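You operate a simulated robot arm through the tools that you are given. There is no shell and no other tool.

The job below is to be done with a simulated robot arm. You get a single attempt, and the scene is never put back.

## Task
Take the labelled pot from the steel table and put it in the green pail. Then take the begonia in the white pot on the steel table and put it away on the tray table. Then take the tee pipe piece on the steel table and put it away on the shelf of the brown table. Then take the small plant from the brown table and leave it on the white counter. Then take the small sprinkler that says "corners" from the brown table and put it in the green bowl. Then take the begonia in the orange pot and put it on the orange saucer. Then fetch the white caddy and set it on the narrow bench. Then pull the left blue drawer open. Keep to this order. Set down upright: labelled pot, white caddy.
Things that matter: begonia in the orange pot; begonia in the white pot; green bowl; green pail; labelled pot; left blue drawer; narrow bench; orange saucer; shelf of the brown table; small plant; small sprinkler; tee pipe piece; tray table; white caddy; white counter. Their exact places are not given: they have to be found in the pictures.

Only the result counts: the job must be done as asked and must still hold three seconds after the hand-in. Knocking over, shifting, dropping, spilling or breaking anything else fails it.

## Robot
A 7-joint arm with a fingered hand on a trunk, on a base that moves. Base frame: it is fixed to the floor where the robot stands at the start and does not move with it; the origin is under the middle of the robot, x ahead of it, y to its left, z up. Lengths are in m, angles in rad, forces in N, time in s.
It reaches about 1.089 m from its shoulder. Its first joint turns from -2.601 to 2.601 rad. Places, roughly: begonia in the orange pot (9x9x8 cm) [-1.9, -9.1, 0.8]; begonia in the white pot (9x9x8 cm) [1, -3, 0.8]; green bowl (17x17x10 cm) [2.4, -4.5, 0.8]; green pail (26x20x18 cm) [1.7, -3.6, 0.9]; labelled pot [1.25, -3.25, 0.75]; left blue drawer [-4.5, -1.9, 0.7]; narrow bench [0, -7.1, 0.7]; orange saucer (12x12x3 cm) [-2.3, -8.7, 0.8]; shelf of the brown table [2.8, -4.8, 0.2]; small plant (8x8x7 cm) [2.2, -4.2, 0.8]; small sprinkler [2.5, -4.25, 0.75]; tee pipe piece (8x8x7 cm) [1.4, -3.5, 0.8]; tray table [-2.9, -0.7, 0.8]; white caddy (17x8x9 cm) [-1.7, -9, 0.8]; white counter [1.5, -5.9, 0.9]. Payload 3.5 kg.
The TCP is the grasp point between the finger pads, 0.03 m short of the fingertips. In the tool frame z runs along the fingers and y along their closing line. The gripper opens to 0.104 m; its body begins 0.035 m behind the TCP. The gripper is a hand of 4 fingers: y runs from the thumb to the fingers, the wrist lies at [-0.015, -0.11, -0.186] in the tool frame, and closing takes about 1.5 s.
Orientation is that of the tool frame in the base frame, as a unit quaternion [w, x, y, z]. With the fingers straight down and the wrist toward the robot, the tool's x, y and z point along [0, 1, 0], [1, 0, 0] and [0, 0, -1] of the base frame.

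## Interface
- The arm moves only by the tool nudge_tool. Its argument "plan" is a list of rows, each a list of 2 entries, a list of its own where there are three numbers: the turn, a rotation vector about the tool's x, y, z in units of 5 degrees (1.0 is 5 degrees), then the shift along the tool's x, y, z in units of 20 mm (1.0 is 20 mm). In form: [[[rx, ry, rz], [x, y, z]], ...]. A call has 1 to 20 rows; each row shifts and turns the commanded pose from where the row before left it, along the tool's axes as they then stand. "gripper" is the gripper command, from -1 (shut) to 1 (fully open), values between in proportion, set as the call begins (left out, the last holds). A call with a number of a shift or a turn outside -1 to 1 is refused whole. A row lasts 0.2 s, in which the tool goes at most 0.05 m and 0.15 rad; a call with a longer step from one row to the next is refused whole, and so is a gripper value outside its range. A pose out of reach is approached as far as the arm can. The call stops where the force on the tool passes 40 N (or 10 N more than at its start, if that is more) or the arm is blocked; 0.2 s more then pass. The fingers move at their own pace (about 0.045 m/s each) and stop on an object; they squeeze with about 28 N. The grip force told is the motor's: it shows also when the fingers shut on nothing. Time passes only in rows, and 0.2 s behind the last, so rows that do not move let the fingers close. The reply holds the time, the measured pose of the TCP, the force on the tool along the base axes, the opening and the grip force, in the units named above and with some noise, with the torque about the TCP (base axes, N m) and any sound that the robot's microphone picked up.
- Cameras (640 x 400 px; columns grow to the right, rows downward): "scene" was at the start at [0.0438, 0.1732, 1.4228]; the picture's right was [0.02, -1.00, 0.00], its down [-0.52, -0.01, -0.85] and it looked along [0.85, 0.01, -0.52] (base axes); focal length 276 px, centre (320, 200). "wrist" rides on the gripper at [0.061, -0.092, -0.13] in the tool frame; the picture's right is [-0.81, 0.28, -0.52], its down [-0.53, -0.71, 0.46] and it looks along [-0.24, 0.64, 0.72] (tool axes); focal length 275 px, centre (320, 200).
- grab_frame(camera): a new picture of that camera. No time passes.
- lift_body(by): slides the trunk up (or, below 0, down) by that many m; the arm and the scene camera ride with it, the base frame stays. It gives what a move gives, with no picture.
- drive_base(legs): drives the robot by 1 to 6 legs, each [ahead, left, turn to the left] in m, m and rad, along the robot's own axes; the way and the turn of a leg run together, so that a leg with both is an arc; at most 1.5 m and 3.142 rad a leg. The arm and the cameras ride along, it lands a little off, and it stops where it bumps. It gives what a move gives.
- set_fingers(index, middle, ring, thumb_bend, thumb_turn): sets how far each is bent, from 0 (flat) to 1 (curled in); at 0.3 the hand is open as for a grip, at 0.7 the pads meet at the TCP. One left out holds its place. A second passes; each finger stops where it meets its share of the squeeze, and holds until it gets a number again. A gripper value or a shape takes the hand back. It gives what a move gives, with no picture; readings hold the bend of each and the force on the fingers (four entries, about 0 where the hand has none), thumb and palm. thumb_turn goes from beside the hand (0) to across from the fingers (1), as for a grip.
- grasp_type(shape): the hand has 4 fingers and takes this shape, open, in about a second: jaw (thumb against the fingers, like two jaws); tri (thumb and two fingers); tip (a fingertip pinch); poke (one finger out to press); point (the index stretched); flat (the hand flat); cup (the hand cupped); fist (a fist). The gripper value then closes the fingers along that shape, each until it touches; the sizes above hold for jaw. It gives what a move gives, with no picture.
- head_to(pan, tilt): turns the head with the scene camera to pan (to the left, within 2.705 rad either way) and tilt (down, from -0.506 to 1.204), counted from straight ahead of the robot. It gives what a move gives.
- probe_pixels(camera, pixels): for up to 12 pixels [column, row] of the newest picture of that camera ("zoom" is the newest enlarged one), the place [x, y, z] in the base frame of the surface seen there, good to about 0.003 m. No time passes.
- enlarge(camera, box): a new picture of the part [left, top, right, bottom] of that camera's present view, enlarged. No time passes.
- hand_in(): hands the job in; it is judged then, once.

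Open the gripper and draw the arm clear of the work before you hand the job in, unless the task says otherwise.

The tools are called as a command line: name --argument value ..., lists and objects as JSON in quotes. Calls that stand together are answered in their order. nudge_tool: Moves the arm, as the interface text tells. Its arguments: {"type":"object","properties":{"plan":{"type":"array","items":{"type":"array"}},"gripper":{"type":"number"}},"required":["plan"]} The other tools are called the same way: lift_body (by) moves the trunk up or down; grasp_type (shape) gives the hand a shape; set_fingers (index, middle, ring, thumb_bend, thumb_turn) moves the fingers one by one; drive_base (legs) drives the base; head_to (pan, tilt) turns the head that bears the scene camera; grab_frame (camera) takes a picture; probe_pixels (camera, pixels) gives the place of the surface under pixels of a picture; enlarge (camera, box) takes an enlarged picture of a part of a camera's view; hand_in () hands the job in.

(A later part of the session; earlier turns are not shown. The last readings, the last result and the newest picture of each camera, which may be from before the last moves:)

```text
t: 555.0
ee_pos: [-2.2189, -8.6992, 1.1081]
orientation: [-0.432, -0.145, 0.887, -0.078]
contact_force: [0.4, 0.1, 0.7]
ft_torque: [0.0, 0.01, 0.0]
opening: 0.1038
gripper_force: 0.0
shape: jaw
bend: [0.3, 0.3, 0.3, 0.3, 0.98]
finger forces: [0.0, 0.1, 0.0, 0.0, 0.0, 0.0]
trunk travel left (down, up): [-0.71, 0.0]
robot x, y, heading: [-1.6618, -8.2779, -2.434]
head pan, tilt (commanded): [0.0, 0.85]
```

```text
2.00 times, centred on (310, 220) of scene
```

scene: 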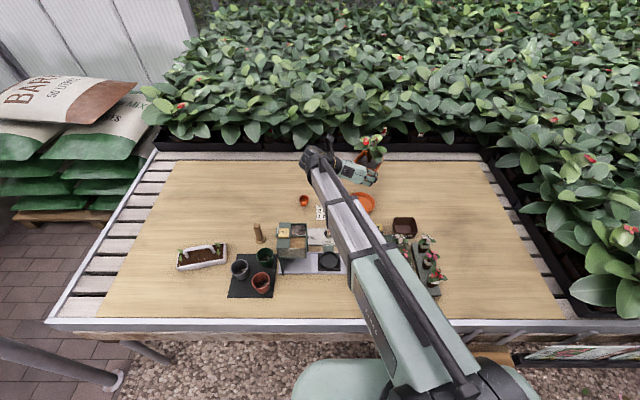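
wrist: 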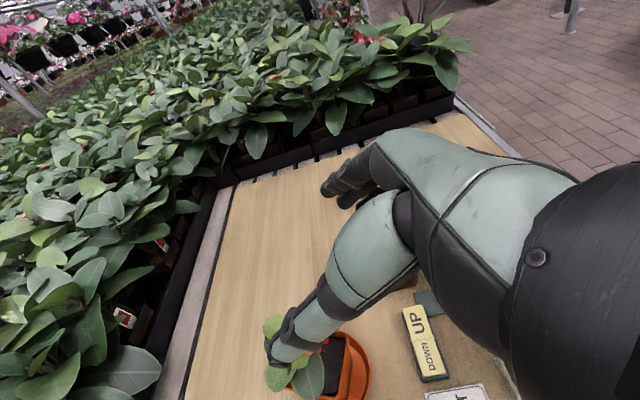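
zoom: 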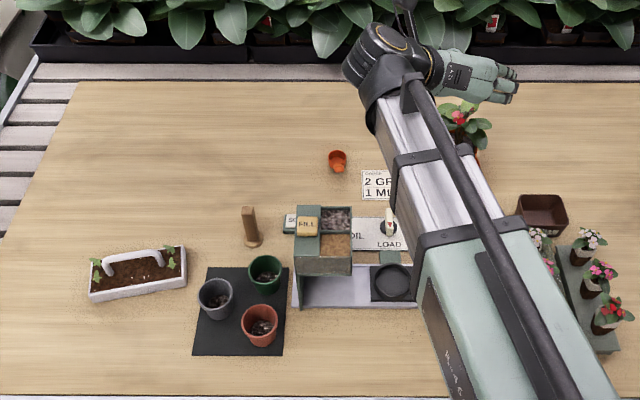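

Task 6 is done. For the caddy I'll grip its handle from above: first back off 0.1 m and slide left 0.53 m, then turn the hand to fingers-down.

drive_base --legs '[[-0.13, 0, 0], [0, 0.53, 0]]'

nudge_tool --plan '[[[0, -1, 0], [0, 0, 0]], [[0, -1, 0], [0, 0, 0]], [[0, -1, 0], [0, 0, 0]], [[0, -1, 0], [0, 0, 0]], [[0, -1, 0], [0, 0, 0]], [[0, -1, 0], [0, 0, 0]], [[0, -1, 0], [0, 0, 0]], [[0, -1, 0], [0, 0, 0]], [[0, -1, 0], [0, 0, 0]], [[0, -1, 0], [0, 0, 0]], [[0, -0.4, 0], [0, 0, 0]], [[0, 0, -1], [0, 0, 0]], [[0, 0, -1], [0, 0, 0]], [[0, 0, -1], [0, 0, 0]], [[0, 0, -1], [0, 0, 0]], [[0, 0, -1], [0, 0, 0]], [[0, 0, -1], [0, 0, 0]], [[0, 0, -1], [0, 0, 0]]]'

nudge_tool --plan '[[[0, 0, -1], [0, 0, 0]], [[0, 0, -1], [0, 0, 0]], [[0, 0, -1], [0, 0, 0]], [[0, 0, -1], [0, 0, 0]], [[0, 0, -1], [0, 0, 0]], [[0, 0, -1], [0, 0, 0]], [[0, 0, -1], [0, 0, 0]], [[0, 0, -1], [0, 0, 0]], [[0, 0, -1], [0, 0, 0]], [[0, 0, -1], [0, 0, 0]], [[0, 0, -1], [0, 0, 0]], [[0, 0, -1], [0, 0, 0]], [[0, 0, -1], [0, 0, 0]], [[0, 0, -1], [0, 0, 0]], [[0, 0, -1], [0, 0, 0]], [[0, 0, -1], [0, 0, 0]], [[0, 0, -1], [0, 0, 0]]]'

grab_frame --camera "wrist"

grab_frame --camera "scene"

```text
t: 559.0
ee_pos: [-1.7815, -9.0202, 1.1092]
orientation: [-0.432, -0.14, 0.888, -0.076]
contact_force: [-0.7, 0.0, -0.4]
ft_torque: [-0.02, 0.02, -0.03]
opening: 0.1032
gripper_force: 0.1
shape: jaw
bend: [0.3, 0.3, 0.3, 0.3, 0.98]
finger forces: [0.1, 0.1, 0.1, 0.0, 0.1, 0.0]
trunk travel left (down, up): [-0.71, 0.0]
robot x, y, heading: [-1.2233, -8.6, -2.451]
head pan, tilt (commanded): [0.0, 0.85]
```

```text
t: 562.8
ee_pos: [-1.7796, -9.0193, 1.1086]
orientation: [-0.001, -0.45, 0.893, -0.007]
contact_force: [-0.2, -0.3, 0.4]
ft_torque: [0.01, -0.01, -0.01]
opening: 0.1036
gripper_force: 0.0
shape: jaw
bend: [0.3, 0.3, 0.3, 0.3, 0.98]
finger forces: [0.0, 0.0, 0.1, 0.0, 0.1, 0.1]
trunk travel left (down, up): [-0.71, 0.0]
robot x, y, heading: [-1.2229, -8.598, -2.453]
head pan, tilt (commanded): [0.0, 0.85]
```

```text
t: 566.4
ee_pos: [-1.7806, -9.019, 1.11]
orientation: [0.006, 0.935, -0.354, 0.004]
contact_force: [0.1, -0.5, 0.1]
ft_torque: [0.02, -0.02, 0.0]
opening: 0.1035
gripper_force: 0.0
shape: jaw
bend: [0.3, 0.3, 0.3, 0.3, 0.98]
finger forces: [0.0, 0.0, 0.0, 0.0, 0.0, 0.1]
trunk travel left (down, up): [-0.71, 0.0]
robot x, y, heading: [-1.2218, -8.6003, -2.448]
head pan, tilt (commanded): [0.0, 0.85]
```

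```text
taken
```

wrist: 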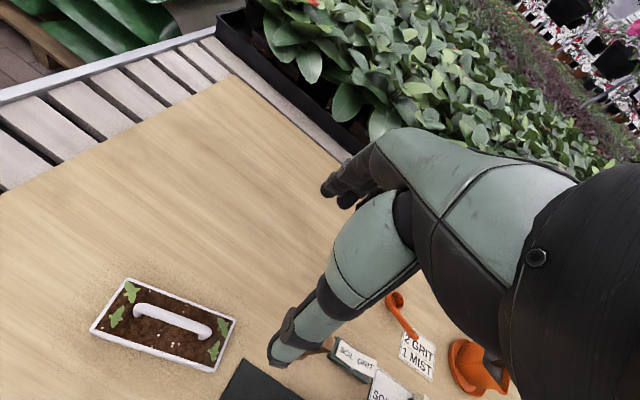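

```text
taken
```

scene: 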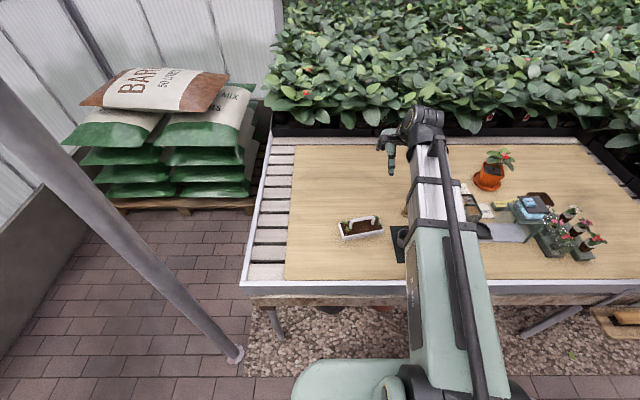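

The begonia stands at (490,170) in its saucer; let me verify it enlarged and probe the caddy's handle from the wrist view.

enlarge --camera "scene" --box '[450, 130, 560, 220]'

enlarge --camera "wrist" --box '[70, 260, 260, 390]'

probe_pixels --camera "zoom" --pixels '[[240, 165], [345, 200], [460, 250], [190, 70], [545, 195], [495, 370], [80, 240], [300, 215], [400, 215], [200, 160], [160, 190], [495, 305]]'

```text
4.44 times, centred on (505, 175) of scene
```

zoom: 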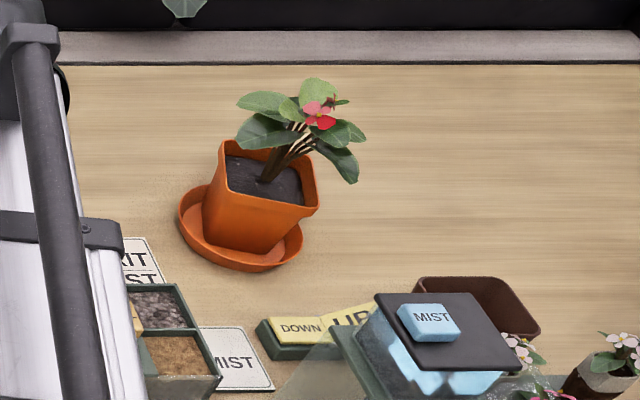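

```text
3.08 times, centred on (165, 325) of wrist
```

zoom: 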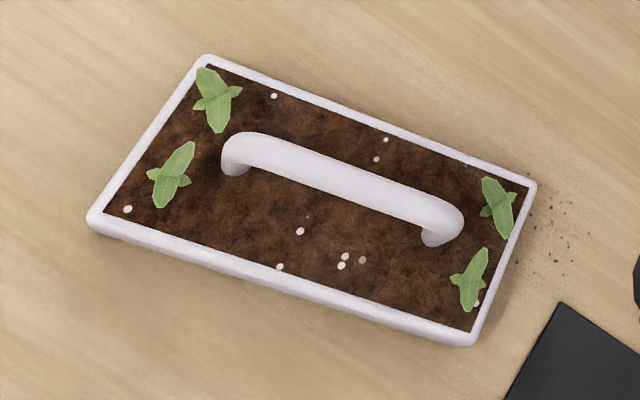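

```text
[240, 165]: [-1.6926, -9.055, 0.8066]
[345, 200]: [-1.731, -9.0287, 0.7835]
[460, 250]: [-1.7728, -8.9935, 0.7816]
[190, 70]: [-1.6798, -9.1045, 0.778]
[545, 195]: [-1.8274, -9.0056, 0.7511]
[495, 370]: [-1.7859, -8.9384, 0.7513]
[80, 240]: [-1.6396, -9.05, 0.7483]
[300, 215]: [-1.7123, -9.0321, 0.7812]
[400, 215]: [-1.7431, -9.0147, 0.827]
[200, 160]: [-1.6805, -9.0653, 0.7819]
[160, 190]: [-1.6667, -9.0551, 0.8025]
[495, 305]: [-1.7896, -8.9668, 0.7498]
```

The begonia sits in the saucer but a bit off-centre; I'll probe its rim for tilt and the saucer's position.

enlarge --camera "scene" --box '[460, 140, 530, 200]'

probe_pixels --camera "zoom" --pixels '[[185, 85], [345, 180], [170, 150], [320, 190], [335, 110], [260, 190], [115, 200], [240, 265], [310, 235], [130, 170], [200, 230], [300, 250]]'

```text
6.67 times, centred on (495, 170) of scene
```

zoom: 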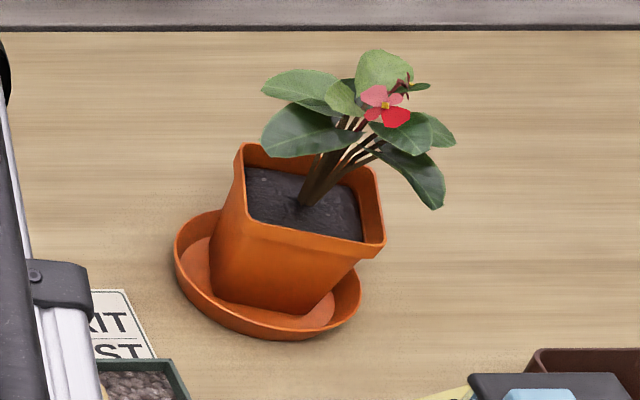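

```text
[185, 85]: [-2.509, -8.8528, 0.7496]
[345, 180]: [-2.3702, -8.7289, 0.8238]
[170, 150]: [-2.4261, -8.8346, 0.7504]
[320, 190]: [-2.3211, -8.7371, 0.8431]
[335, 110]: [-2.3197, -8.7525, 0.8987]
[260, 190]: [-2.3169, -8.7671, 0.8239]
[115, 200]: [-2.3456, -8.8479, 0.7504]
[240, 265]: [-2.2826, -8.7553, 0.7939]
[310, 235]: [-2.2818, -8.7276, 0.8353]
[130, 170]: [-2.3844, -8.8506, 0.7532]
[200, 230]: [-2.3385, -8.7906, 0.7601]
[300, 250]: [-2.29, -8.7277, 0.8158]
```

Probing the rim corners directly.

probe_pixels --camera "zoom" --pixels '[[241, 150], [380, 238], [372, 172], [250, 228], [285, 165], [300, 240], [222, 280], [320, 295], [180, 255], [355, 290], [265, 335], [215, 215]]'

```text
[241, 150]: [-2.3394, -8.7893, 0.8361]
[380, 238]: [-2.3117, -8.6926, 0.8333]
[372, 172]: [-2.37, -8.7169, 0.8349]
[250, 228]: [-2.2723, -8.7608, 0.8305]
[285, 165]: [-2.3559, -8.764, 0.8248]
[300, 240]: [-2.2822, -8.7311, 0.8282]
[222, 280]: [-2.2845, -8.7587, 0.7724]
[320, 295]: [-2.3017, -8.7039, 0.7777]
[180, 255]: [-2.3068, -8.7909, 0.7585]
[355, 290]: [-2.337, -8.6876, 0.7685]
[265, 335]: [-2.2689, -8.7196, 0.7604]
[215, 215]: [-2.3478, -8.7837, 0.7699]
```

The pot is level and centred in the saucer. Now I'll probe along the caddy's handle bar.

enlarge --camera "wrist" --box '[70, 260, 260, 390]'

probe_pixels --camera "zoom" --pixels '[[260, 150], [300, 165], [340, 180], [380, 195], [420, 208], [445, 220], [205, 60], [530, 190], [470, 340], [95, 220], [235, 145], [340, 240]]'

```text
3.08 times, centred on (165, 325) of wrist
```

zoom: 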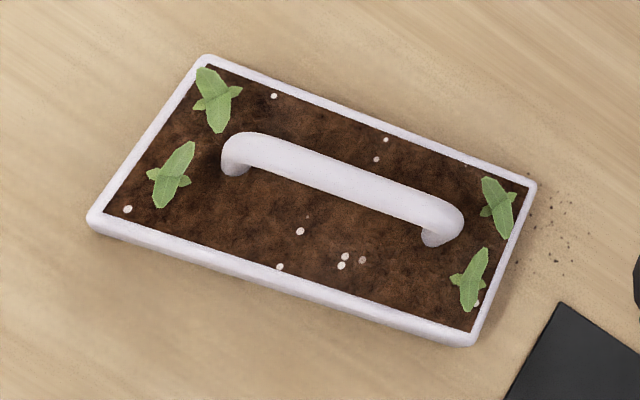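

```text
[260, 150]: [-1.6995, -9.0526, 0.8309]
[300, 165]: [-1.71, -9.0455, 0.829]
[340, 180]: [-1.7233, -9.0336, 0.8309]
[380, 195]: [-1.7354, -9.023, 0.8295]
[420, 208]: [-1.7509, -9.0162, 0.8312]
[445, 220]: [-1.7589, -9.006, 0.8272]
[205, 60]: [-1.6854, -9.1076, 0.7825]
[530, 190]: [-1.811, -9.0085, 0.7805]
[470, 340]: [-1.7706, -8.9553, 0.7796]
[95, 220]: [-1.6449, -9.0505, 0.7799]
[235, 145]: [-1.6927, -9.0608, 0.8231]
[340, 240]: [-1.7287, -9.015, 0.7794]
```

The handle bar's top is z=0.831, centre (-1.727,-9.033), axis −37°. I'll align the hand across it and descend to z≈0.90.

nudge_tool --plan '[[[0, 0, -0.88], [0, 0, 0]], [[0, 0, 0], [0.85, -0.36, 0]], [[0, 0, 0], [0.85, -0.36, 0]], [[0, 0, 0], [0.85, -0.36, 0]], [[0, 0, 0], [0, 0, 1]], [[0, 0, 0], [0, 0, 1]], [[0, 0, 0], [0, 0, 1]], [[0, 0, 0], [0, 0, 1]], [[0, 0, 0], [0, 0, 1]], [[0, 0, 0], [0, 0, 1]], [[0, 0, 0], [0, 0, 1]], [[0, 0, 0], [0, 0, 1]], [[0, 0, 0], [0, 0, 1]], [[0, 0, 0], [0, 0, 1]]]' --gripper 1

enlarge --camera "wrist" --box '[150, 130, 430, 400]'

probe_pixels --camera "zoom" --pixels '[[200, 200], [240, 220], [280, 245], [180, 130], [300, 260], [150, 250]]'

```text
t: 569.4
ee_pos: [-1.7255, -9.0359, 0.9082]
orientation: [0.007, 0.948, -0.319, 0.003]
contact_force: [0.0, -0.6, 0.2]
ft_torque: [0.0, -0.02, -0.02]
opening: 0.1036
gripper_force: 0.0
shape: jaw
bend: [0.3, 0.3, 0.3, 0.3, 0.98]
finger forces: [0.1, 0.0, 0.0, 0.1, 0.1, 0.0]
trunk travel left (down, up): [-0.71, 0.0]
robot x, y, heading: [-1.2203, -8.5993, -2.447]
head pan, tilt (commanded): [0.0, 0.85]
```

```text
1.48 times, centred on (290, 265) of wrist
```

zoom: 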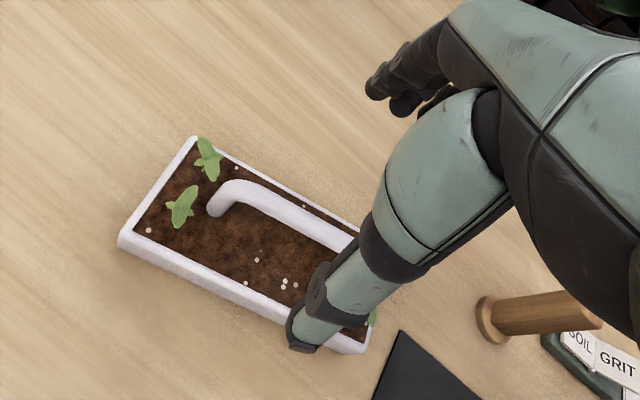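

```text
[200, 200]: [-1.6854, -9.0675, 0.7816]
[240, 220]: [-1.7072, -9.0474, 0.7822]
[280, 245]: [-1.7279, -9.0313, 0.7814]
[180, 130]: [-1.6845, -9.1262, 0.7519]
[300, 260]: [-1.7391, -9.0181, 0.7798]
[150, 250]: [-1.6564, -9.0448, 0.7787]
```

Aligned over the bar. I'll descend the last 8 cm in steps.

nudge_tool --plan '[[[0, 0, 0], [-0.1, -0.05, 0.9]], [[0, 0, 0], [0, 0, 0.9]], [[0, 0, 0], [0, 0, 0.9]], [[0, 0, 0], [0, 0, 0.8]], [[0, 0, 0], [0, 0, 0.5]]]'

enlarge --camera "wrist" --box '[150, 130, 430, 400]'

enlarge --camera "scene" --box '[310, 160, 440, 270]'

```text
t: 570.6
ee_pos: [-1.7254, -9.0354, 0.8284]
orientation: [0.006, 0.948, -0.318, 0.003]
contact_force: [-0.4, 0.1, -0.9]
ft_torque: [-0.02, -0.02, -0.03]
opening: 0.1039
gripper_force: 0.1
shape: jaw
bend: [0.3, 0.3, 0.3, 0.3, 0.98]
finger forces: [0.1, 0.1, 0.1, 0.0, 0.0, 0.0]
trunk travel left (down, up): [-0.71, 0.0]
robot x, y, heading: [-1.2258, -8.5994, -2.45]
head pan, tilt (commanded): [0.0, 0.85]
```

```text
1.48 times, centred on (290, 265) of wrist
```

zoom: 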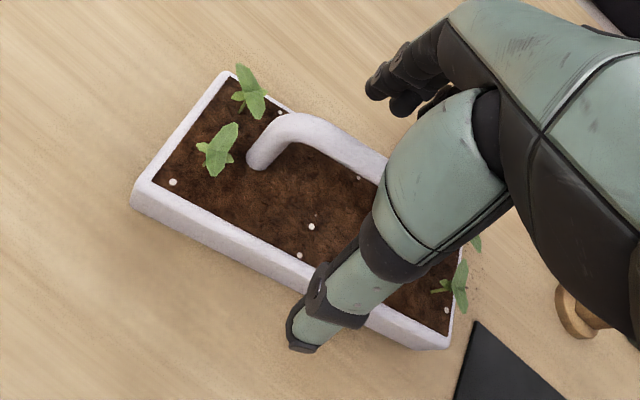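

```text
3.64 times, centred on (375, 215) of scene
```

zoom: 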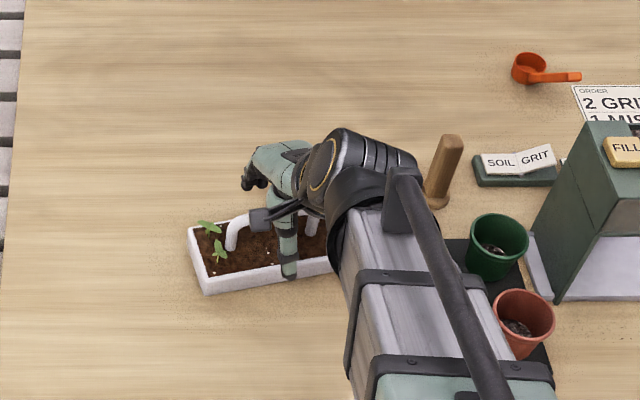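

Thumb and fingers are on both sides of the bar, tips 1.5 cm above the soil. Closing.

nudge_tool --plan '[[[0, 0, 0], [0, 0, 0]], [[0, 0, 0], [0, 0, 0]], [[0, 0, 0], [0, 0, 0]], [[0, 0, 0], [0, 0, 0]], [[0, 0, 0], [0, 0, 0]], [[0, 0, 0], [0, 0, 0]], [[0, 0, 0], [0, 0, 0]], [[0, 0, 0], [0, 0, 0]], [[0, 0, 0], [0, 0, 0]], [[0, 0, 0], [0, 0, 0]]]' --gripper -1

enlarge --camera "wrist" --box '[150, 130, 430, 400]'

```text
t: 572.8
ee_pos: [-1.7286, -9.0348, 0.828]
orientation: [0.005, 0.948, -0.319, 0.003]
contact_force: [-0.2, -0.1, 1.0]
ft_torque: [-0.05, -0.02, 0.07]
opening: 0.0
gripper_force: 28.0
shape: jaw
bend: [0.7, 0.7, 0.7, 0.71, 1.0]
finger forces: [5.2, 0.0, 2.3, 0.1, 0.9, 0.1]
trunk travel left (down, up): [-0.71, 0.0]
robot x, y, heading: [-1.2212, -8.599, -2.451]
head pan, tilt (commanded): [0.0, 0.85]
```

```text
1.48 times, centred on (290, 265) of wrist
```

zoom: 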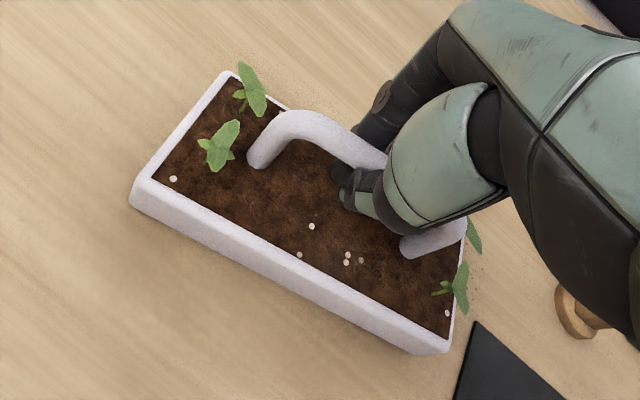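

The fingers closed underneath the bar (a hook hold). I'll lift very gently 1.5 cm to see how the caddy hangs.

nudge_tool --plan '[[[0, 0, 0], [0, 0, -0.2]], [[0, 0, 0], [0, 0, -0.25]], [[0, 0, 0], [0, 0, -0.3]]]'

enlarge --camera "wrist" --box '[150, 130, 430, 400]'

enlarge --camera "scene" --box '[310, 160, 440, 270]'

```text
t: 573.6
ee_pos: [-1.7268, -9.0344, 0.8444]
orientation: [0.005, 0.948, -0.319, 0.005]
contact_force: [-0.6, 0.5, -2.4]
ft_torque: [-0.03, -0.03, 0.01]
opening: 0.0
gripper_force: 28.4
shape: jaw
bend: [0.7, 0.7, 0.7, 0.71, 1.0]
finger forces: [5.6, 0.1, 2.0, 0.0, 0.8, 0.0]
trunk travel left (down, up): [-0.71, 0.0]
robot x, y, heading: [-1.2218, -8.5988, -2.447]
head pan, tilt (commanded): [0.0, 0.85]
```

```text
1.48 times, centred on (290, 265) of wrist
```

zoom: 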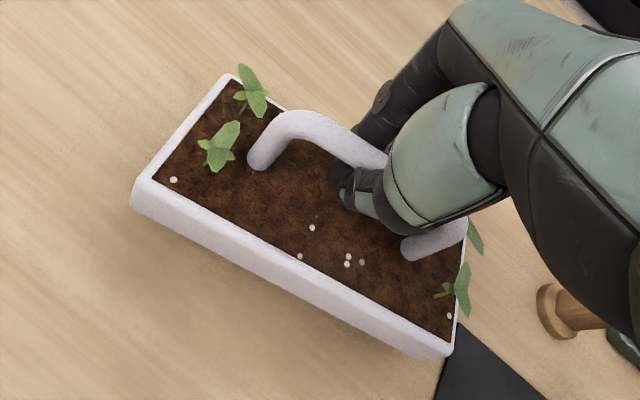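

```text
3.64 times, centred on (375, 215) of scene
```

zoom: 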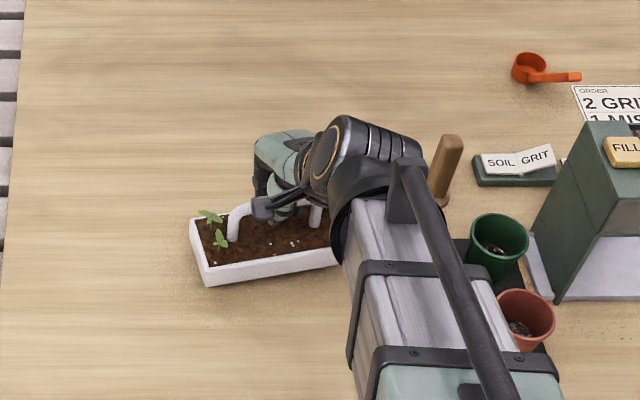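

The caddy lifts with the hand (weight ≈2.5–3 N). I'll probe its corners to check it hangs level.

enlarge --camera "wrist" --box '[150, 130, 430, 400]'

probe_pixels --camera "zoom" --pixels '[[230, 80], [140, 190], [445, 350], [165, 155], [300, 280], [180, 140], [270, 130], [330, 130], [250, 240]]'

```text
1.48 times, centred on (290, 265) of wrist
```

zoom: 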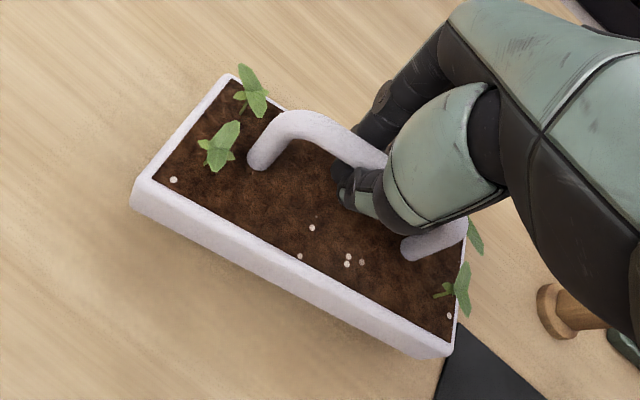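

```text
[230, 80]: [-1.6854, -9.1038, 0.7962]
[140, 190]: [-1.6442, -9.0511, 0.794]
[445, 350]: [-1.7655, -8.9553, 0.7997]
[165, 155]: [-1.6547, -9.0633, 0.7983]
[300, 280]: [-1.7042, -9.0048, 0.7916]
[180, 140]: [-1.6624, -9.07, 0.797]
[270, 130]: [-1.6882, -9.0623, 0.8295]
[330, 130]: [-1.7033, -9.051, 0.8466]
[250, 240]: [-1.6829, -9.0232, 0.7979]
```

The caddy hangs level. I'll lift it to z≈1.06, draw it in 10 cm, and back away from the table.

nudge_tool --plan '[[[0, 0, 0], [0, 0, -0.6]], [[0, 0, 0], [0, 0, -0.8]], [[0, 0, 0], [0, 0, -0.9]], [[0, 0, 0], [0, 0, -0.9]], [[0, 0, 0], [0, 0, -0.9]], [[0, 0, 0], [0, 0, -0.9]], [[0, 0, 0], [0, 0, -0.9]], [[0, 0, 0], [0, 0, -0.9]], [[0, 0, 0], [0, 0, -0.9]], [[0, 0, 0], [0, 0, -0.9]], [[0, 0, 0], [0, 0, -0.9]], [[0, 0, 0], [0, 0, -0.9]], [[0, 0, 0], [0, -0.8, 0]], [[0, 0, 0], [0, -0.9, 0]], [[0, 0, 0], [0, -0.9, 0]], [[0, 0, 0], [0, -0.9, 0]], [[0, 0, 0], [0, -0.9, 0]]]'

grab_frame --camera "wrist"

grab_frame --camera "scene"

```text
t: 577.2
ee_pos: [-1.6743, -8.9629, 1.0523]
orientation: [0.005, 0.948, -0.319, 0.003]
contact_force: [0.5, -0.2, -2.4]
ft_torque: [-0.04, -0.01, 0.0]
opening: 0.0
gripper_force: 27.6
shape: jaw
bend: [0.7, 0.7, 0.7, 0.71, 1.0]
finger forces: [5.6, 0.1, 1.8, 0.0, 0.8, 0.1]
trunk travel left (down, up): [-0.71, 0.0]
robot x, y, heading: [-1.218, -8.6008, -2.447]
head pan, tilt (commanded): [0.0, 0.85]
```

```text
taken
```

wrist: 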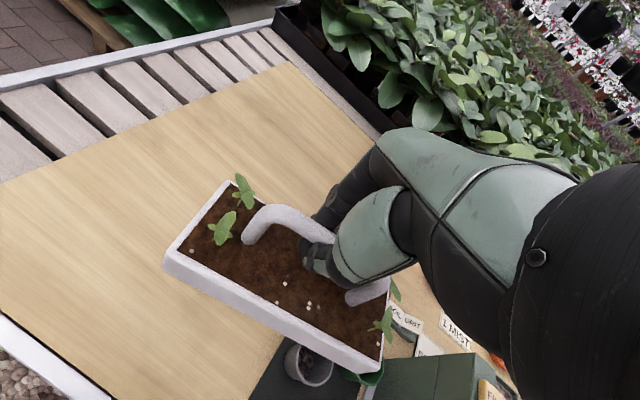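

```text
taken
```

scene: 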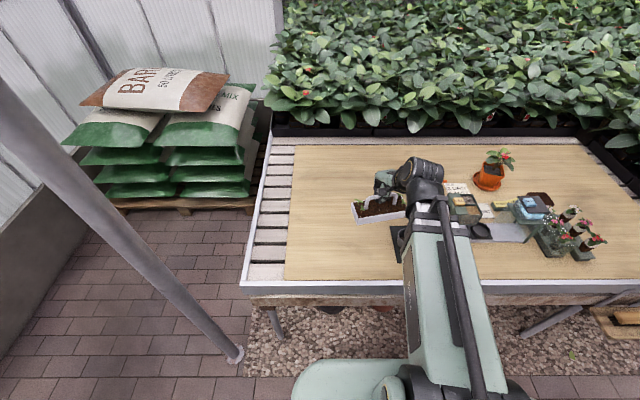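

Caddy is steady. I'll back away 0.52 m and slide left 1.04 m to the corridor, passing between the posts.

drive_base --legs '[[-0.52, 0, 0], [0, 0.52, 0], [0, 0.52, 0]]'

grab_frame --camera "wrist"

head_to --pan -2.3 --tilt 0.5

grab_frame --camera "scene"

```text
t: 585.6
ee_pos: [-0.5987, -9.4293, 1.0514]
orientation: [0.006, 0.948, -0.319, 0.004]
contact_force: [-0.2, 0.3, -1.6]
ft_torque: [-0.01, 0.0, 0.0]
opening: 0.0
gripper_force: 28.0
shape: jaw
bend: [0.7, 0.7, 0.7, 0.71, 1.0]
finger forces: [5.6, 0.0, 1.9, 0.1, 0.9, 0.0]
trunk travel left (down, up): [-0.71, 0.0]
robot x, y, heading: [-0.1504, -9.0675, -2.44]
head pan, tilt (commanded): [0.0, 0.85]
```

```text
taken
```

wrist: 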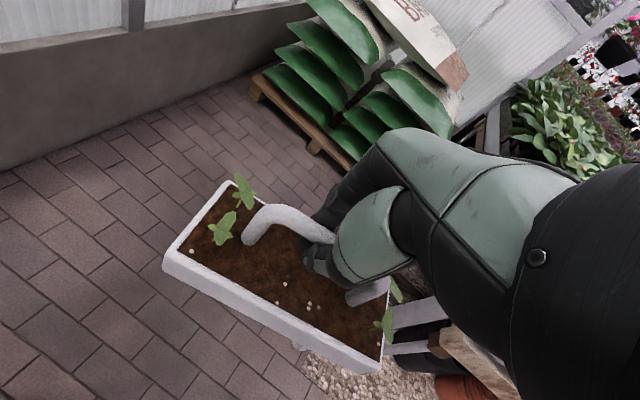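

```text
t: 587.7
ee_pos: [-0.5994, -9.4275, 1.0505]
orientation: [0.006, 0.948, -0.319, 0.003]
contact_force: [0.2, 0.2, -3.0]
ft_torque: [0.02, -0.04, 0.03]
opening: 0.0003
gripper_force: 28.0
shape: jaw
bend: [0.7, 0.7, 0.7, 0.71, 1.0]
finger forces: [5.7, 0.0, 2.0, 0.0, 0.9, 0.0]
trunk travel left (down, up): [-0.71, 0.0]
robot x, y, heading: [-0.1462, -9.0724, -2.447]
head pan, tilt (commanded): [-2.3, 0.499]
```

```text
taken
```

scene: 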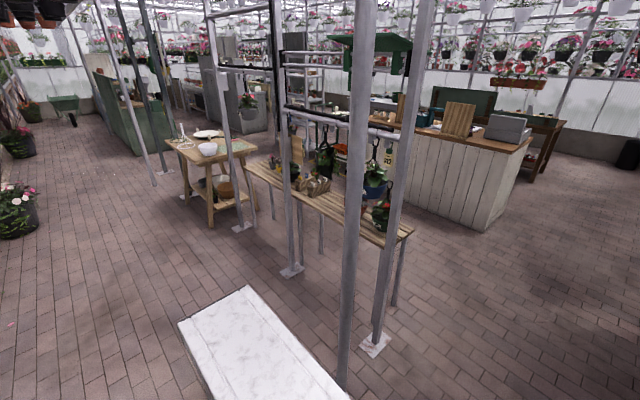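

The way back along the corridor is clear. I'll reverse 2.18 m to the level between counter and narrow bench.

drive_base --legs '[[-1.1, 0, 0], [-1.08, 0, 0]]'

head_to --pan -0.9 --tilt 0.5

grab_frame --camera "scene"

enlarge --camera "scene" --box '[200, 120, 480, 320]'

```text
t: 598.5
ee_pos: [1.0747, -8.0268, 1.0517]
orientation: [0.006, 0.944, -0.329, 0.003]
contact_force: [0.0, 0.1, -2.2]
ft_torque: [-0.02, 0.03, 0.02]
opening: 0.0
gripper_force: 27.9
shape: jaw
bend: [0.7, 0.7, 0.7, 0.71, 1.0]
finger forces: [5.6, 0.0, 1.9, 0.0, 0.8, 0.1]
trunk travel left (down, up): [-0.71, 0.0]
robot x, y, heading: [1.5355, -7.6765, -2.469]
head pan, tilt (commanded): [-2.3, 0.499]
```

```text
t: 600.0
ee_pos: [1.0742, -8.0268, 1.0516]
orientation: [0.005, 0.944, -0.33, 0.004]
contact_force: [-0.4, 0.6, -2.4]
ft_torque: [0.0, -0.02, 0.01]
opening: 0.0001
gripper_force: 28.0
shape: jaw
bend: [0.7, 0.7, 0.7, 0.71, 1.0]
finger forces: [5.6, 0.0, 2.0, 0.0, 1.0, 0.0]
trunk travel left (down, up): [-0.71, 0.0]
robot x, y, heading: [1.5368, -7.6738, -2.475]
head pan, tilt (commanded): [-0.901, 0.499]
```

```text
taken
```

scene: 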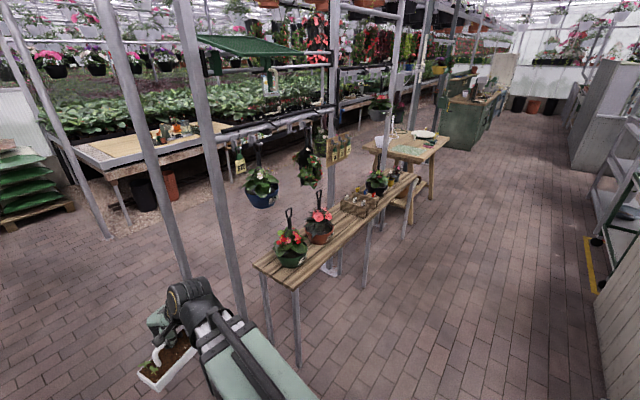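

```text
2.00 times, centred on (340, 220) of scene
```

zoom: 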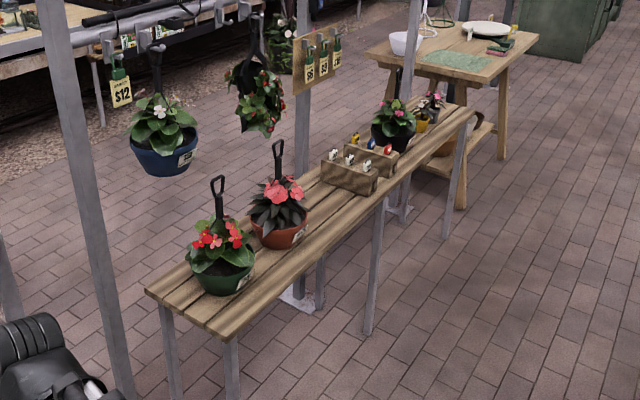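

The narrow bench carries pots at its near end, a box with labels in the middle, and pots at the far end. I'll probe to find a free stretch of ≥20 cm.

probe_pixels --camera "zoom" --pixels '[[150, 292], [228, 338], [222, 292], [282, 246], [310, 235], [325, 190], [350, 212], [395, 170], [393, 148], [425, 130], [470, 112], [330, 215]]'

probe_pixels --camera "zoom" --pixels '[[405, 155], [440, 135], [345, 235], [300, 260], [300, 190], [315, 170], [375, 190], [360, 195], [380, 175], [255, 270], [435, 100], [305, 215]]'

```text
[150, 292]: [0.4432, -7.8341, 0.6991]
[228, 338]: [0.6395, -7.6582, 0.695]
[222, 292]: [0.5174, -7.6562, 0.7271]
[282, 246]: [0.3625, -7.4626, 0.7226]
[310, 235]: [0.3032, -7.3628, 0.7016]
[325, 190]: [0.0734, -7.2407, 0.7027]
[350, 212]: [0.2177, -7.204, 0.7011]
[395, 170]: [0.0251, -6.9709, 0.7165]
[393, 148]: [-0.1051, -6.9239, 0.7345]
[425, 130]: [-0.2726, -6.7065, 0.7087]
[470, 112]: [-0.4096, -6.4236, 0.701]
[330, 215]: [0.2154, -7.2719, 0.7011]
```

```text
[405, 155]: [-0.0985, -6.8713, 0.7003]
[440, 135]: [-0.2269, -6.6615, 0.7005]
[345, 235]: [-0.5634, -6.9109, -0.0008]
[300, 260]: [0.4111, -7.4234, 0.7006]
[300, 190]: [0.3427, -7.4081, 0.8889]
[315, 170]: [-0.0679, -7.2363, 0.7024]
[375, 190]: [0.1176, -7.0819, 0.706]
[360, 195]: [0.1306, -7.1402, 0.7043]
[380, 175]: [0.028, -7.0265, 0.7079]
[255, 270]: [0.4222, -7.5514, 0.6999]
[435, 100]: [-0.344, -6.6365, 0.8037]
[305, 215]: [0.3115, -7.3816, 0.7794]
```

The free stretch lies between the terracotta pot (to s≈5.85) and the label box (from s≈5.58): 24–25 cm for the 17 cm caddy. I'll probe hanging items near there.

probe_pixels --camera "zoom" --pixels '[[258, 100], [265, 130], [165, 160], [320, 60], [200, 25], [250, 60], [300, 190], [270, 190], [345, 165], [375, 150], [305, 100], [335, 175]]'

```text
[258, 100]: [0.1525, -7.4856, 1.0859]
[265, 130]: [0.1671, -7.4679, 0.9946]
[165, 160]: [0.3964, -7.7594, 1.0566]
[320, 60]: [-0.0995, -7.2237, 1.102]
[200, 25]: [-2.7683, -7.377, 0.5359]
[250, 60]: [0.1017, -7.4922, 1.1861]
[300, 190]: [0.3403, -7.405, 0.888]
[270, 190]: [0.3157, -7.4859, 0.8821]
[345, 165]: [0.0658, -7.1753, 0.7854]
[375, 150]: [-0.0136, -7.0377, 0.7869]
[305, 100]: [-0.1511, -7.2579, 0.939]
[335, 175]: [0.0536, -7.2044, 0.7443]
```

The wreath hangs at s≈5.84 (z≥0.98) and label bottles at z≥1.05, both above the working height. I'll back 0.1 m, straighten, and slide right 1.15 m to stand in front of the free stretch.

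drive_base --legs '[[-0.1, 0, 0.03], [0, -0.58, 0], [0, -0.57, 0]]'

head_to --pan 0.1 --tilt 0.7

grab_frame --camera "scene"

grab_frame --camera "wrist"

```text
t: 607.0
ee_pos: [0.4058, -7.0967, 1.0517]
orientation: [0.006, 0.951, -0.31, 0.003]
contact_force: [0.5, 0.2, -2.0]
ft_torque: [-0.04, -0.02, -0.02]
opening: 0.0
gripper_force: 27.8
shape: jaw
bend: [0.7, 0.7, 0.7, 0.71, 1.0]
finger forces: [5.6, 0.0, 2.0, 0.0, 1.0, 0.0]
trunk travel left (down, up): [-0.71, 0.0]
robot x, y, heading: [0.8505, -6.7266, -2.432]
head pan, tilt (commanded): [-0.901, 0.499]
```

```text
t: 608.3
ee_pos: [0.4064, -7.0972, 1.0516]
orientation: [0.006, 0.951, -0.31, 0.003]
contact_force: [1.1, 0.4, -1.8]
ft_torque: [-0.01, -0.04, 0.0]
opening: 0.0
gripper_force: 28.0
shape: jaw
bend: [0.7, 0.7, 0.7, 0.71, 1.0]
finger forces: [5.7, 0.1, 1.9, 0.1, 0.9, 0.1]
trunk travel left (down, up): [-0.71, 0.0]
robot x, y, heading: [0.8522, -6.7218, -2.434]
head pan, tilt (commanded): [0.099, 0.7]
```

```text
taken
```

scene: 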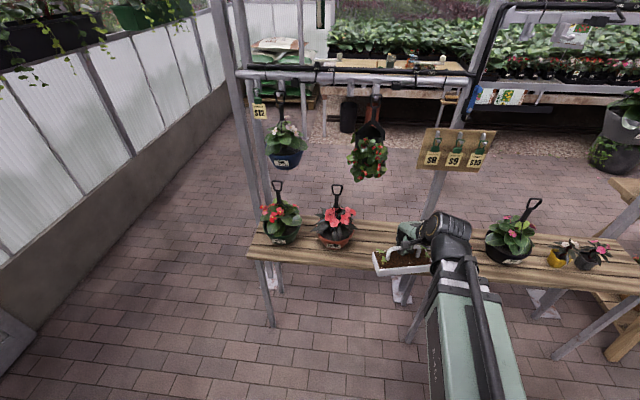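

```text
taken
```

wrist: 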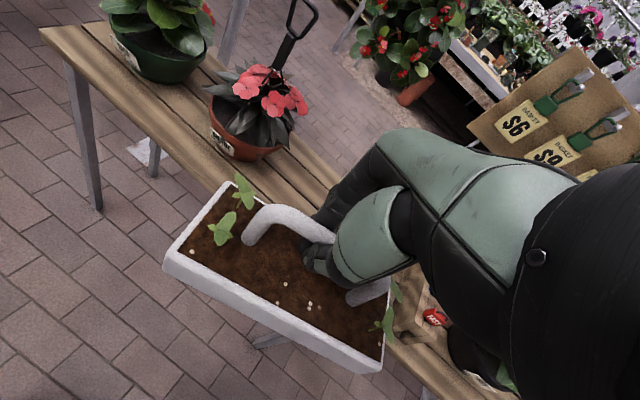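

I'm in front of the gap between the terracotta pot (335,235) and the label box (hidden behind the arm). I'll turn the hand 14° so the caddy is parallel to the bench, and lower it to bottom height ≈0.79 in front of the bench.

nudge_tool --plan '[[[0, 0, 0.7], [0, 0, 0]], [[0, 0, 0.7], [0, 0, 0]], [[0, 0, 0.7], [0, 0, 0]], [[0, 0, 0.7], [0, 0, 0]], [[0, 0, 0], [0, 0, 0.9]], [[0, 0, 0], [0, 0, 0.9]], [[0, 0, 0], [0, 0, 0.9]], [[0, 0, 0], [0, 0, 0.9]], [[0, 0, 0], [0, 0, 0.9]], [[0, 0, 0], [0, 0, 0.9]], [[0, 0, 0], [0, 0, 0.9]], [[0, 0, 0], [0, 0, 0.9]], [[0, 0, 0], [0, 0, 0.9]], [[0, 0, 0], [0, 0, 0.9]]]'

grab_frame --camera "wrist"

grab_frame --camera "scene"

```text
t: 611.3
ee_pos: [0.409, -7.0997, 0.8718]
orientation: [0.006, 0.906, -0.423, 0.004]
contact_force: [-0.4, 0.1, -2.7]
ft_torque: [0.02, -0.03, 0.02]
opening: 0.0002
gripper_force: 27.5
shape: jaw
bend: [0.7, 0.7, 0.7, 0.71, 1.0]
finger forces: [5.5, 0.1, 1.8, 0.0, 1.1, 0.1]
trunk travel left (down, up): [-0.71, 0.0]
robot x, y, heading: [0.8535, -6.7239, -2.433]
head pan, tilt (commanded): [0.099, 0.7]
```

```text
taken
```

wrist: 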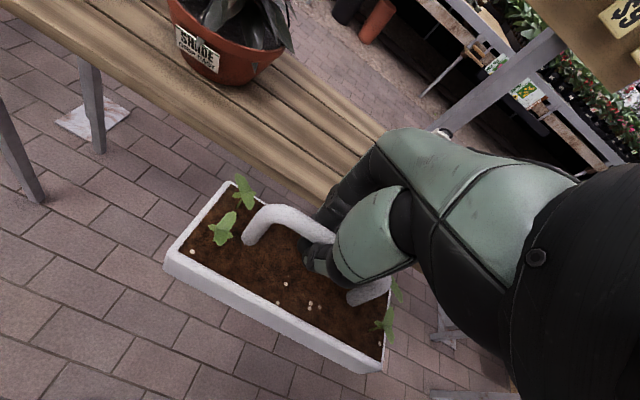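

```text
taken
```

scene: 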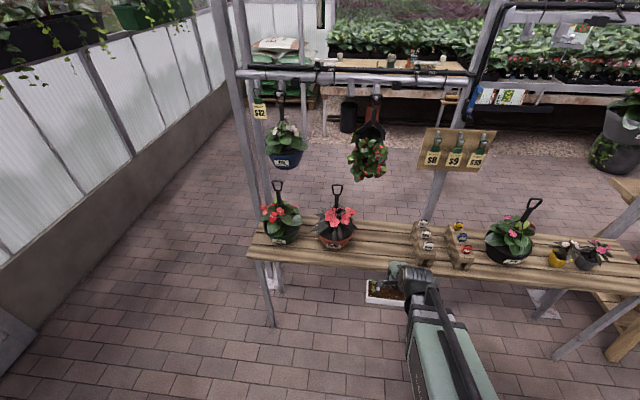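

Good view of the free gap between the terracotta pot (right edge ≈(356,238)) and the label box (left edge ≈(412,240)). I'll probe these to choose the exact centre.

enlarge --camera "scene" --box '[300, 190, 490, 310]'

probe_pixels --camera "zoom" --pixels '[[180, 170], [190, 120], [380, 150], [375, 195], [370, 110], [280, 230], [280, 100], [395, 105], [385, 170], [230, 170], [340, 170], [175, 140]]'

```text
3.33 times, centred on (395, 250) of scene
```

zoom: 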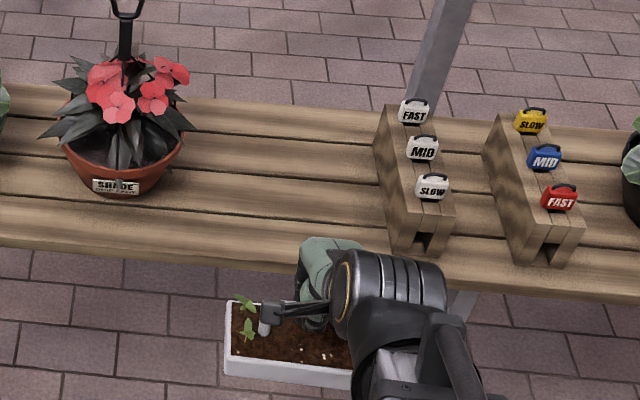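

```text
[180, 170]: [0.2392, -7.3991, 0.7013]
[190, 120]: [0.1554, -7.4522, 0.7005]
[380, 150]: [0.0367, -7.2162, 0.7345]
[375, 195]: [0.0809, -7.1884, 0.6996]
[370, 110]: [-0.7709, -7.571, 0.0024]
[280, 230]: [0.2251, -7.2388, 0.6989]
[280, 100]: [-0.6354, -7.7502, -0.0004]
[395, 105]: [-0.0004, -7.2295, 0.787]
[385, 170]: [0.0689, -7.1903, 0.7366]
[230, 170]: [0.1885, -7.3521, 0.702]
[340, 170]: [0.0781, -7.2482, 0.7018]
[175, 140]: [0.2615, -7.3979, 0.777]
```

The gap spans s 5.56–5.84; I'll centre the caddy at s≈5.70, n≈4.56. Drive 0.15 m ahead, then extend the arm 0.17 m over the bench.

drive_base --legs '[[0.15, 0, 0]]'

nudge_tool --plan '[[[0, 0, 0], [-0.05, 0.8, 0]], [[0, 0, 0], [-0.05, 0.8, 0]], [[0, 0, 0], [-0.05, 0.8, 0]], [[0, 0, 0], [-0.05, 0.8, 0]], [[0, 0, 0], [-0.05, 0.8, 0]], [[0, 0, 0], [-0.05, 0.8, 0]], [[0, 0, 0], [-0.05, 0.8, 0]], [[0, 0, 0], [-0.05, 0.8, 0]], [[0, 0, 0], [0, 0.8, 0]], [[0, 0, 0], [0, 0.8, 0]], [[0, 0, 0], [0, 0.7, 0]]]'

grab_frame --camera "wrist"

enlarge --camera "scene" --box '[300, 190, 490, 320]'

```text
t: 612.6
ee_pos: [0.2951, -7.1975, 0.872]
orientation: [0.005, 0.906, -0.422, 0.004]
contact_force: [-0.6, -0.4, -2.1]
ft_torque: [-0.01, 0.02, 0.02]
opening: 0.0002
gripper_force: 27.8
shape: jaw
bend: [0.7, 0.7, 0.7, 0.71, 1.0]
finger forces: [5.6, 0.0, 1.8, 0.0, 1.0, 0.0]
trunk travel left (down, up): [-0.71, 0.0]
robot x, y, heading: [0.7402, -6.8242, -2.432]
head pan, tilt (commanded): [0.099, 0.7]
```

```text
t: 615.0
ee_pos: [0.1563, -7.3037, 0.873]
orientation: [0.006, 0.906, -0.422, 0.005]
contact_force: [0.4, 0.6, -2.4]
ft_torque: [-0.02, 0.0, -0.01]
opening: 0.0001
gripper_force: 27.9
shape: jaw
bend: [0.7, 0.7, 0.7, 0.71, 1.0]
finger forces: [5.6, 0.0, 1.8, 0.0, 1.1, 0.0]
trunk travel left (down, up): [-0.71, 0.0]
robot x, y, heading: [0.7418, -6.8273, -2.427]
head pan, tilt (commanded): [0.099, 0.7]
```

```text
taken
```

wrist: 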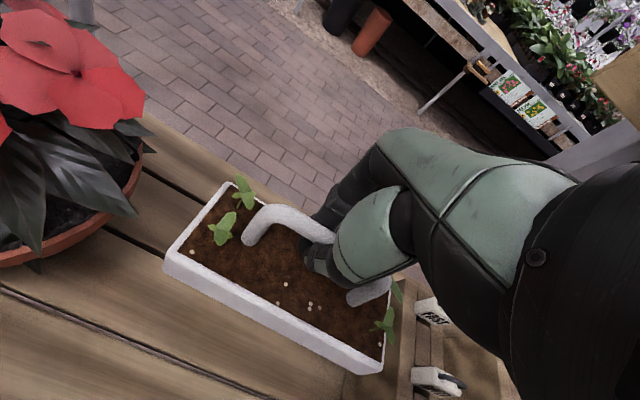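

```text
3.08 times, centred on (395, 255) of scene
```

zoom: 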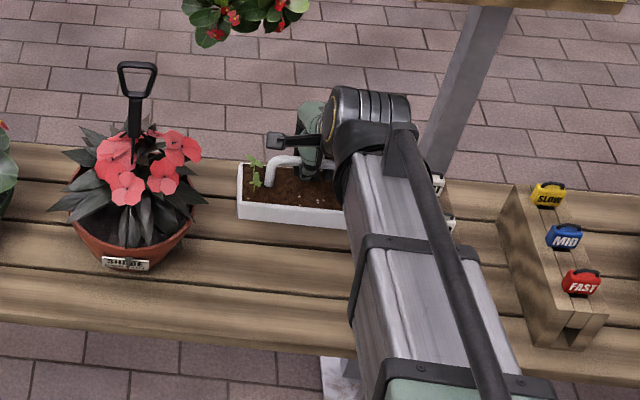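

On target. Before lowering I'll check the spacing between the caddy's right end and the label block in the wrist view.

probe_pixels --camera "wrist" --pixels '[[380, 368], [385, 330], [402, 370], [408, 300], [415, 370], [425, 315], [395, 345], [170, 262], [225, 185], [120, 205], [370, 395]]'

```text
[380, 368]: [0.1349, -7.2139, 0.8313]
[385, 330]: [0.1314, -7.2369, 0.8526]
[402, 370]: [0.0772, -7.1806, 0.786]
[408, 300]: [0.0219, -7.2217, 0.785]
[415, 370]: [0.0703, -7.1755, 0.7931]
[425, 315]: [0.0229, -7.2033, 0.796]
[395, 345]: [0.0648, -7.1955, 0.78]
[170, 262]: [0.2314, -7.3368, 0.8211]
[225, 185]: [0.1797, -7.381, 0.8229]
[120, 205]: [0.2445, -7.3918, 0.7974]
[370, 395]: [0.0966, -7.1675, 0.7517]
```

There are 5–6 cm of clearance at both ends. I'll lower 8 cm and then feel for the bench.

nudge_tool --plan '[[[0, 0, 0], [0, 0, 0.8]], [[0, 0, 0], [0, 0, 0.8]], [[0, 0, 0], [0, 0, 0.8]], [[0, 0, 0], [0, 0, 0.8]], [[0, 0, 0], [0, 0, 0.6]]]'

nudge_tool --plan '[[[0, 0, 0], [0, 0, 0.25]]]'

nudge_tool --plan '[[[0, 0, 0], [0, 0, 0.15]]]'

grab_frame --camera "wrist"

```text
t: 616.2
ee_pos: [0.1573, -7.3042, 0.797]
orientation: [0.006, 0.906, -0.422, 0.003]
contact_force: [0.2, 0.0, -2.5]
ft_torque: [-0.03, -0.02, 0.02]
opening: 0.0
gripper_force: 28.6
shape: jaw
bend: [0.7, 0.7, 0.7, 0.71, 1.0]
finger forces: [5.5, 0.0, 1.7, 0.1, 1.1, 0.0]
trunk travel left (down, up): [-0.71, 0.0]
robot x, y, heading: [0.7415, -6.8221, -2.426]
head pan, tilt (commanded): [0.099, 0.7]
```

```text
t: 616.6
ee_pos: [0.1562, -7.3049, 0.7937]
orientation: [0.006, 0.907, -0.422, 0.004]
contact_force: [0.4, 0.6, -2.9]
ft_torque: [0.0, 0.05, 0.0]
opening: 0.0001
gripper_force: 28.2
shape: jaw
bend: [0.7, 0.7, 0.7, 0.71, 1.0]
finger forces: [5.5, 0.0, 1.7, 0.0, 1.1, 0.1]
trunk travel left (down, up): [-0.71, 0.0]
robot x, y, heading: [0.7421, -6.825, -2.43]
head pan, tilt (commanded): [0.099, 0.7]
```

```text
t: 617.0
ee_pos: [0.1561, -7.3056, 0.7905]
orientation: [0.005, 0.906, -0.423, 0.004]
contact_force: [0.2, 0.9, -2.2]
ft_torque: [-0.01, 0.01, -0.01]
opening: 0.0
gripper_force: 28.0
shape: jaw
bend: [0.7, 0.7, 0.7, 0.71, 1.0]
finger forces: [5.5, 0.0, 1.7, 0.1, 1.1, 0.0]
trunk travel left (down, up): [-0.71, 0.0]
robot x, y, heading: [0.7413, -6.8242, -2.431]
head pan, tilt (commanded): [0.099, 0.7]
```

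```text
taken
```

wrist: 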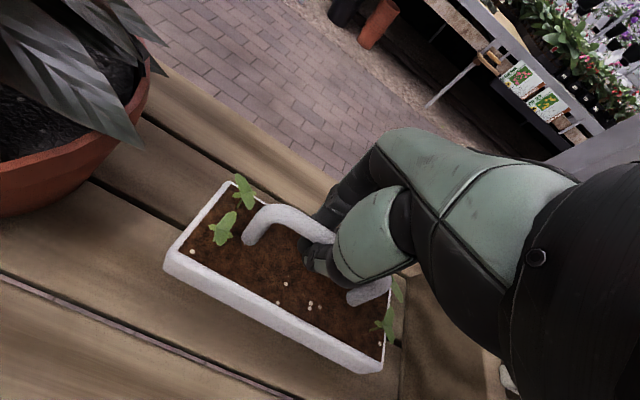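

Still hanging free. I'll go on in 3 mm steps.

nudge_tool --plan '[[[0, 0, 0], [0, 0, 0.2]]]'

nudge_tool --plan '[[[0, 0, 0], [0, 0, 0.15]]]'

nudge_tool --plan '[[[0, 0, 0], [0, 0, 0.15]]]'

nudge_tool --plan '[[[0, 0, 0], [0, 0, 0.15]]]'

```text
t: 617.5
ee_pos: [0.156, -7.3048, 0.7862]
orientation: [0.005, 0.906, -0.422, 0.004]
contact_force: [-1.0, 1.0, -2.9]
ft_torque: [-0.04, 0.03, -0.01]
opening: 0.0001
gripper_force: 28.1
shape: jaw
bend: [0.7, 0.7, 0.7, 0.71, 1.0]
finger forces: [5.5, 0.0, 1.8, 0.0, 1.1, 0.0]
trunk travel left (down, up): [-0.71, 0.0]
robot x, y, heading: [0.743, -6.8243, -2.43]
head pan, tilt (commanded): [0.099, 0.7]
```

```text
t: 617.9
ee_pos: [0.156, -7.3044, 0.7826]
orientation: [0.005, 0.906, -0.423, 0.004]
contact_force: [-0.2, 0.2, -3.1]
ft_torque: [0.0, 0.01, 0.0]
opening: 0.0
gripper_force: 27.4
shape: jaw
bend: [0.7, 0.7, 0.7, 0.71, 1.0]
finger forces: [5.4, 0.0, 1.7, 0.1, 1.1, 0.1]
trunk travel left (down, up): [-0.71, 0.0]
robot x, y, heading: [0.7368, -6.8287, -2.431]
head pan, tilt (commanded): [0.099, 0.7]
```

```text
t: 618.2
ee_pos: [0.1572, -7.3049, 0.7801]
orientation: [0.006, 0.906, -0.423, 0.004]
contact_force: [0.2, -0.1, -2.6]
ft_torque: [0.0, -0.02, -0.05]
opening: 0.0
gripper_force: 27.8
shape: jaw
bend: [0.7, 0.7, 0.7, 0.71, 1.0]
finger forces: [5.3, 0.1, 2.0, 0.1, 1.3, 0.1]
trunk travel left (down, up): [-0.71, 0.0]
robot x, y, heading: [0.7396, -6.8238, -2.429]
head pan, tilt (commanded): [0.099, 0.7]
```

```text
t: 618.6
ee_pos: [0.1583, -7.304, 0.7762]
orientation: [0.006, 0.906, -0.422, 0.003]
contact_force: [0.6, 0.4, -1.7]
ft_torque: [-0.07, -0.09, 0.03]
opening: 0.0001
gripper_force: 27.9
shape: jaw
bend: [0.7, 0.7, 0.7, 0.71, 1.0]
finger forces: [4.4, 0.1, 2.5, 0.1, 1.8, 0.0]
trunk travel left (down, up): [-0.71, 0.0]
robot x, y, heading: [0.7406, -6.8242, -2.428]
head pan, tilt (commanded): [0.099, 0.7]
```

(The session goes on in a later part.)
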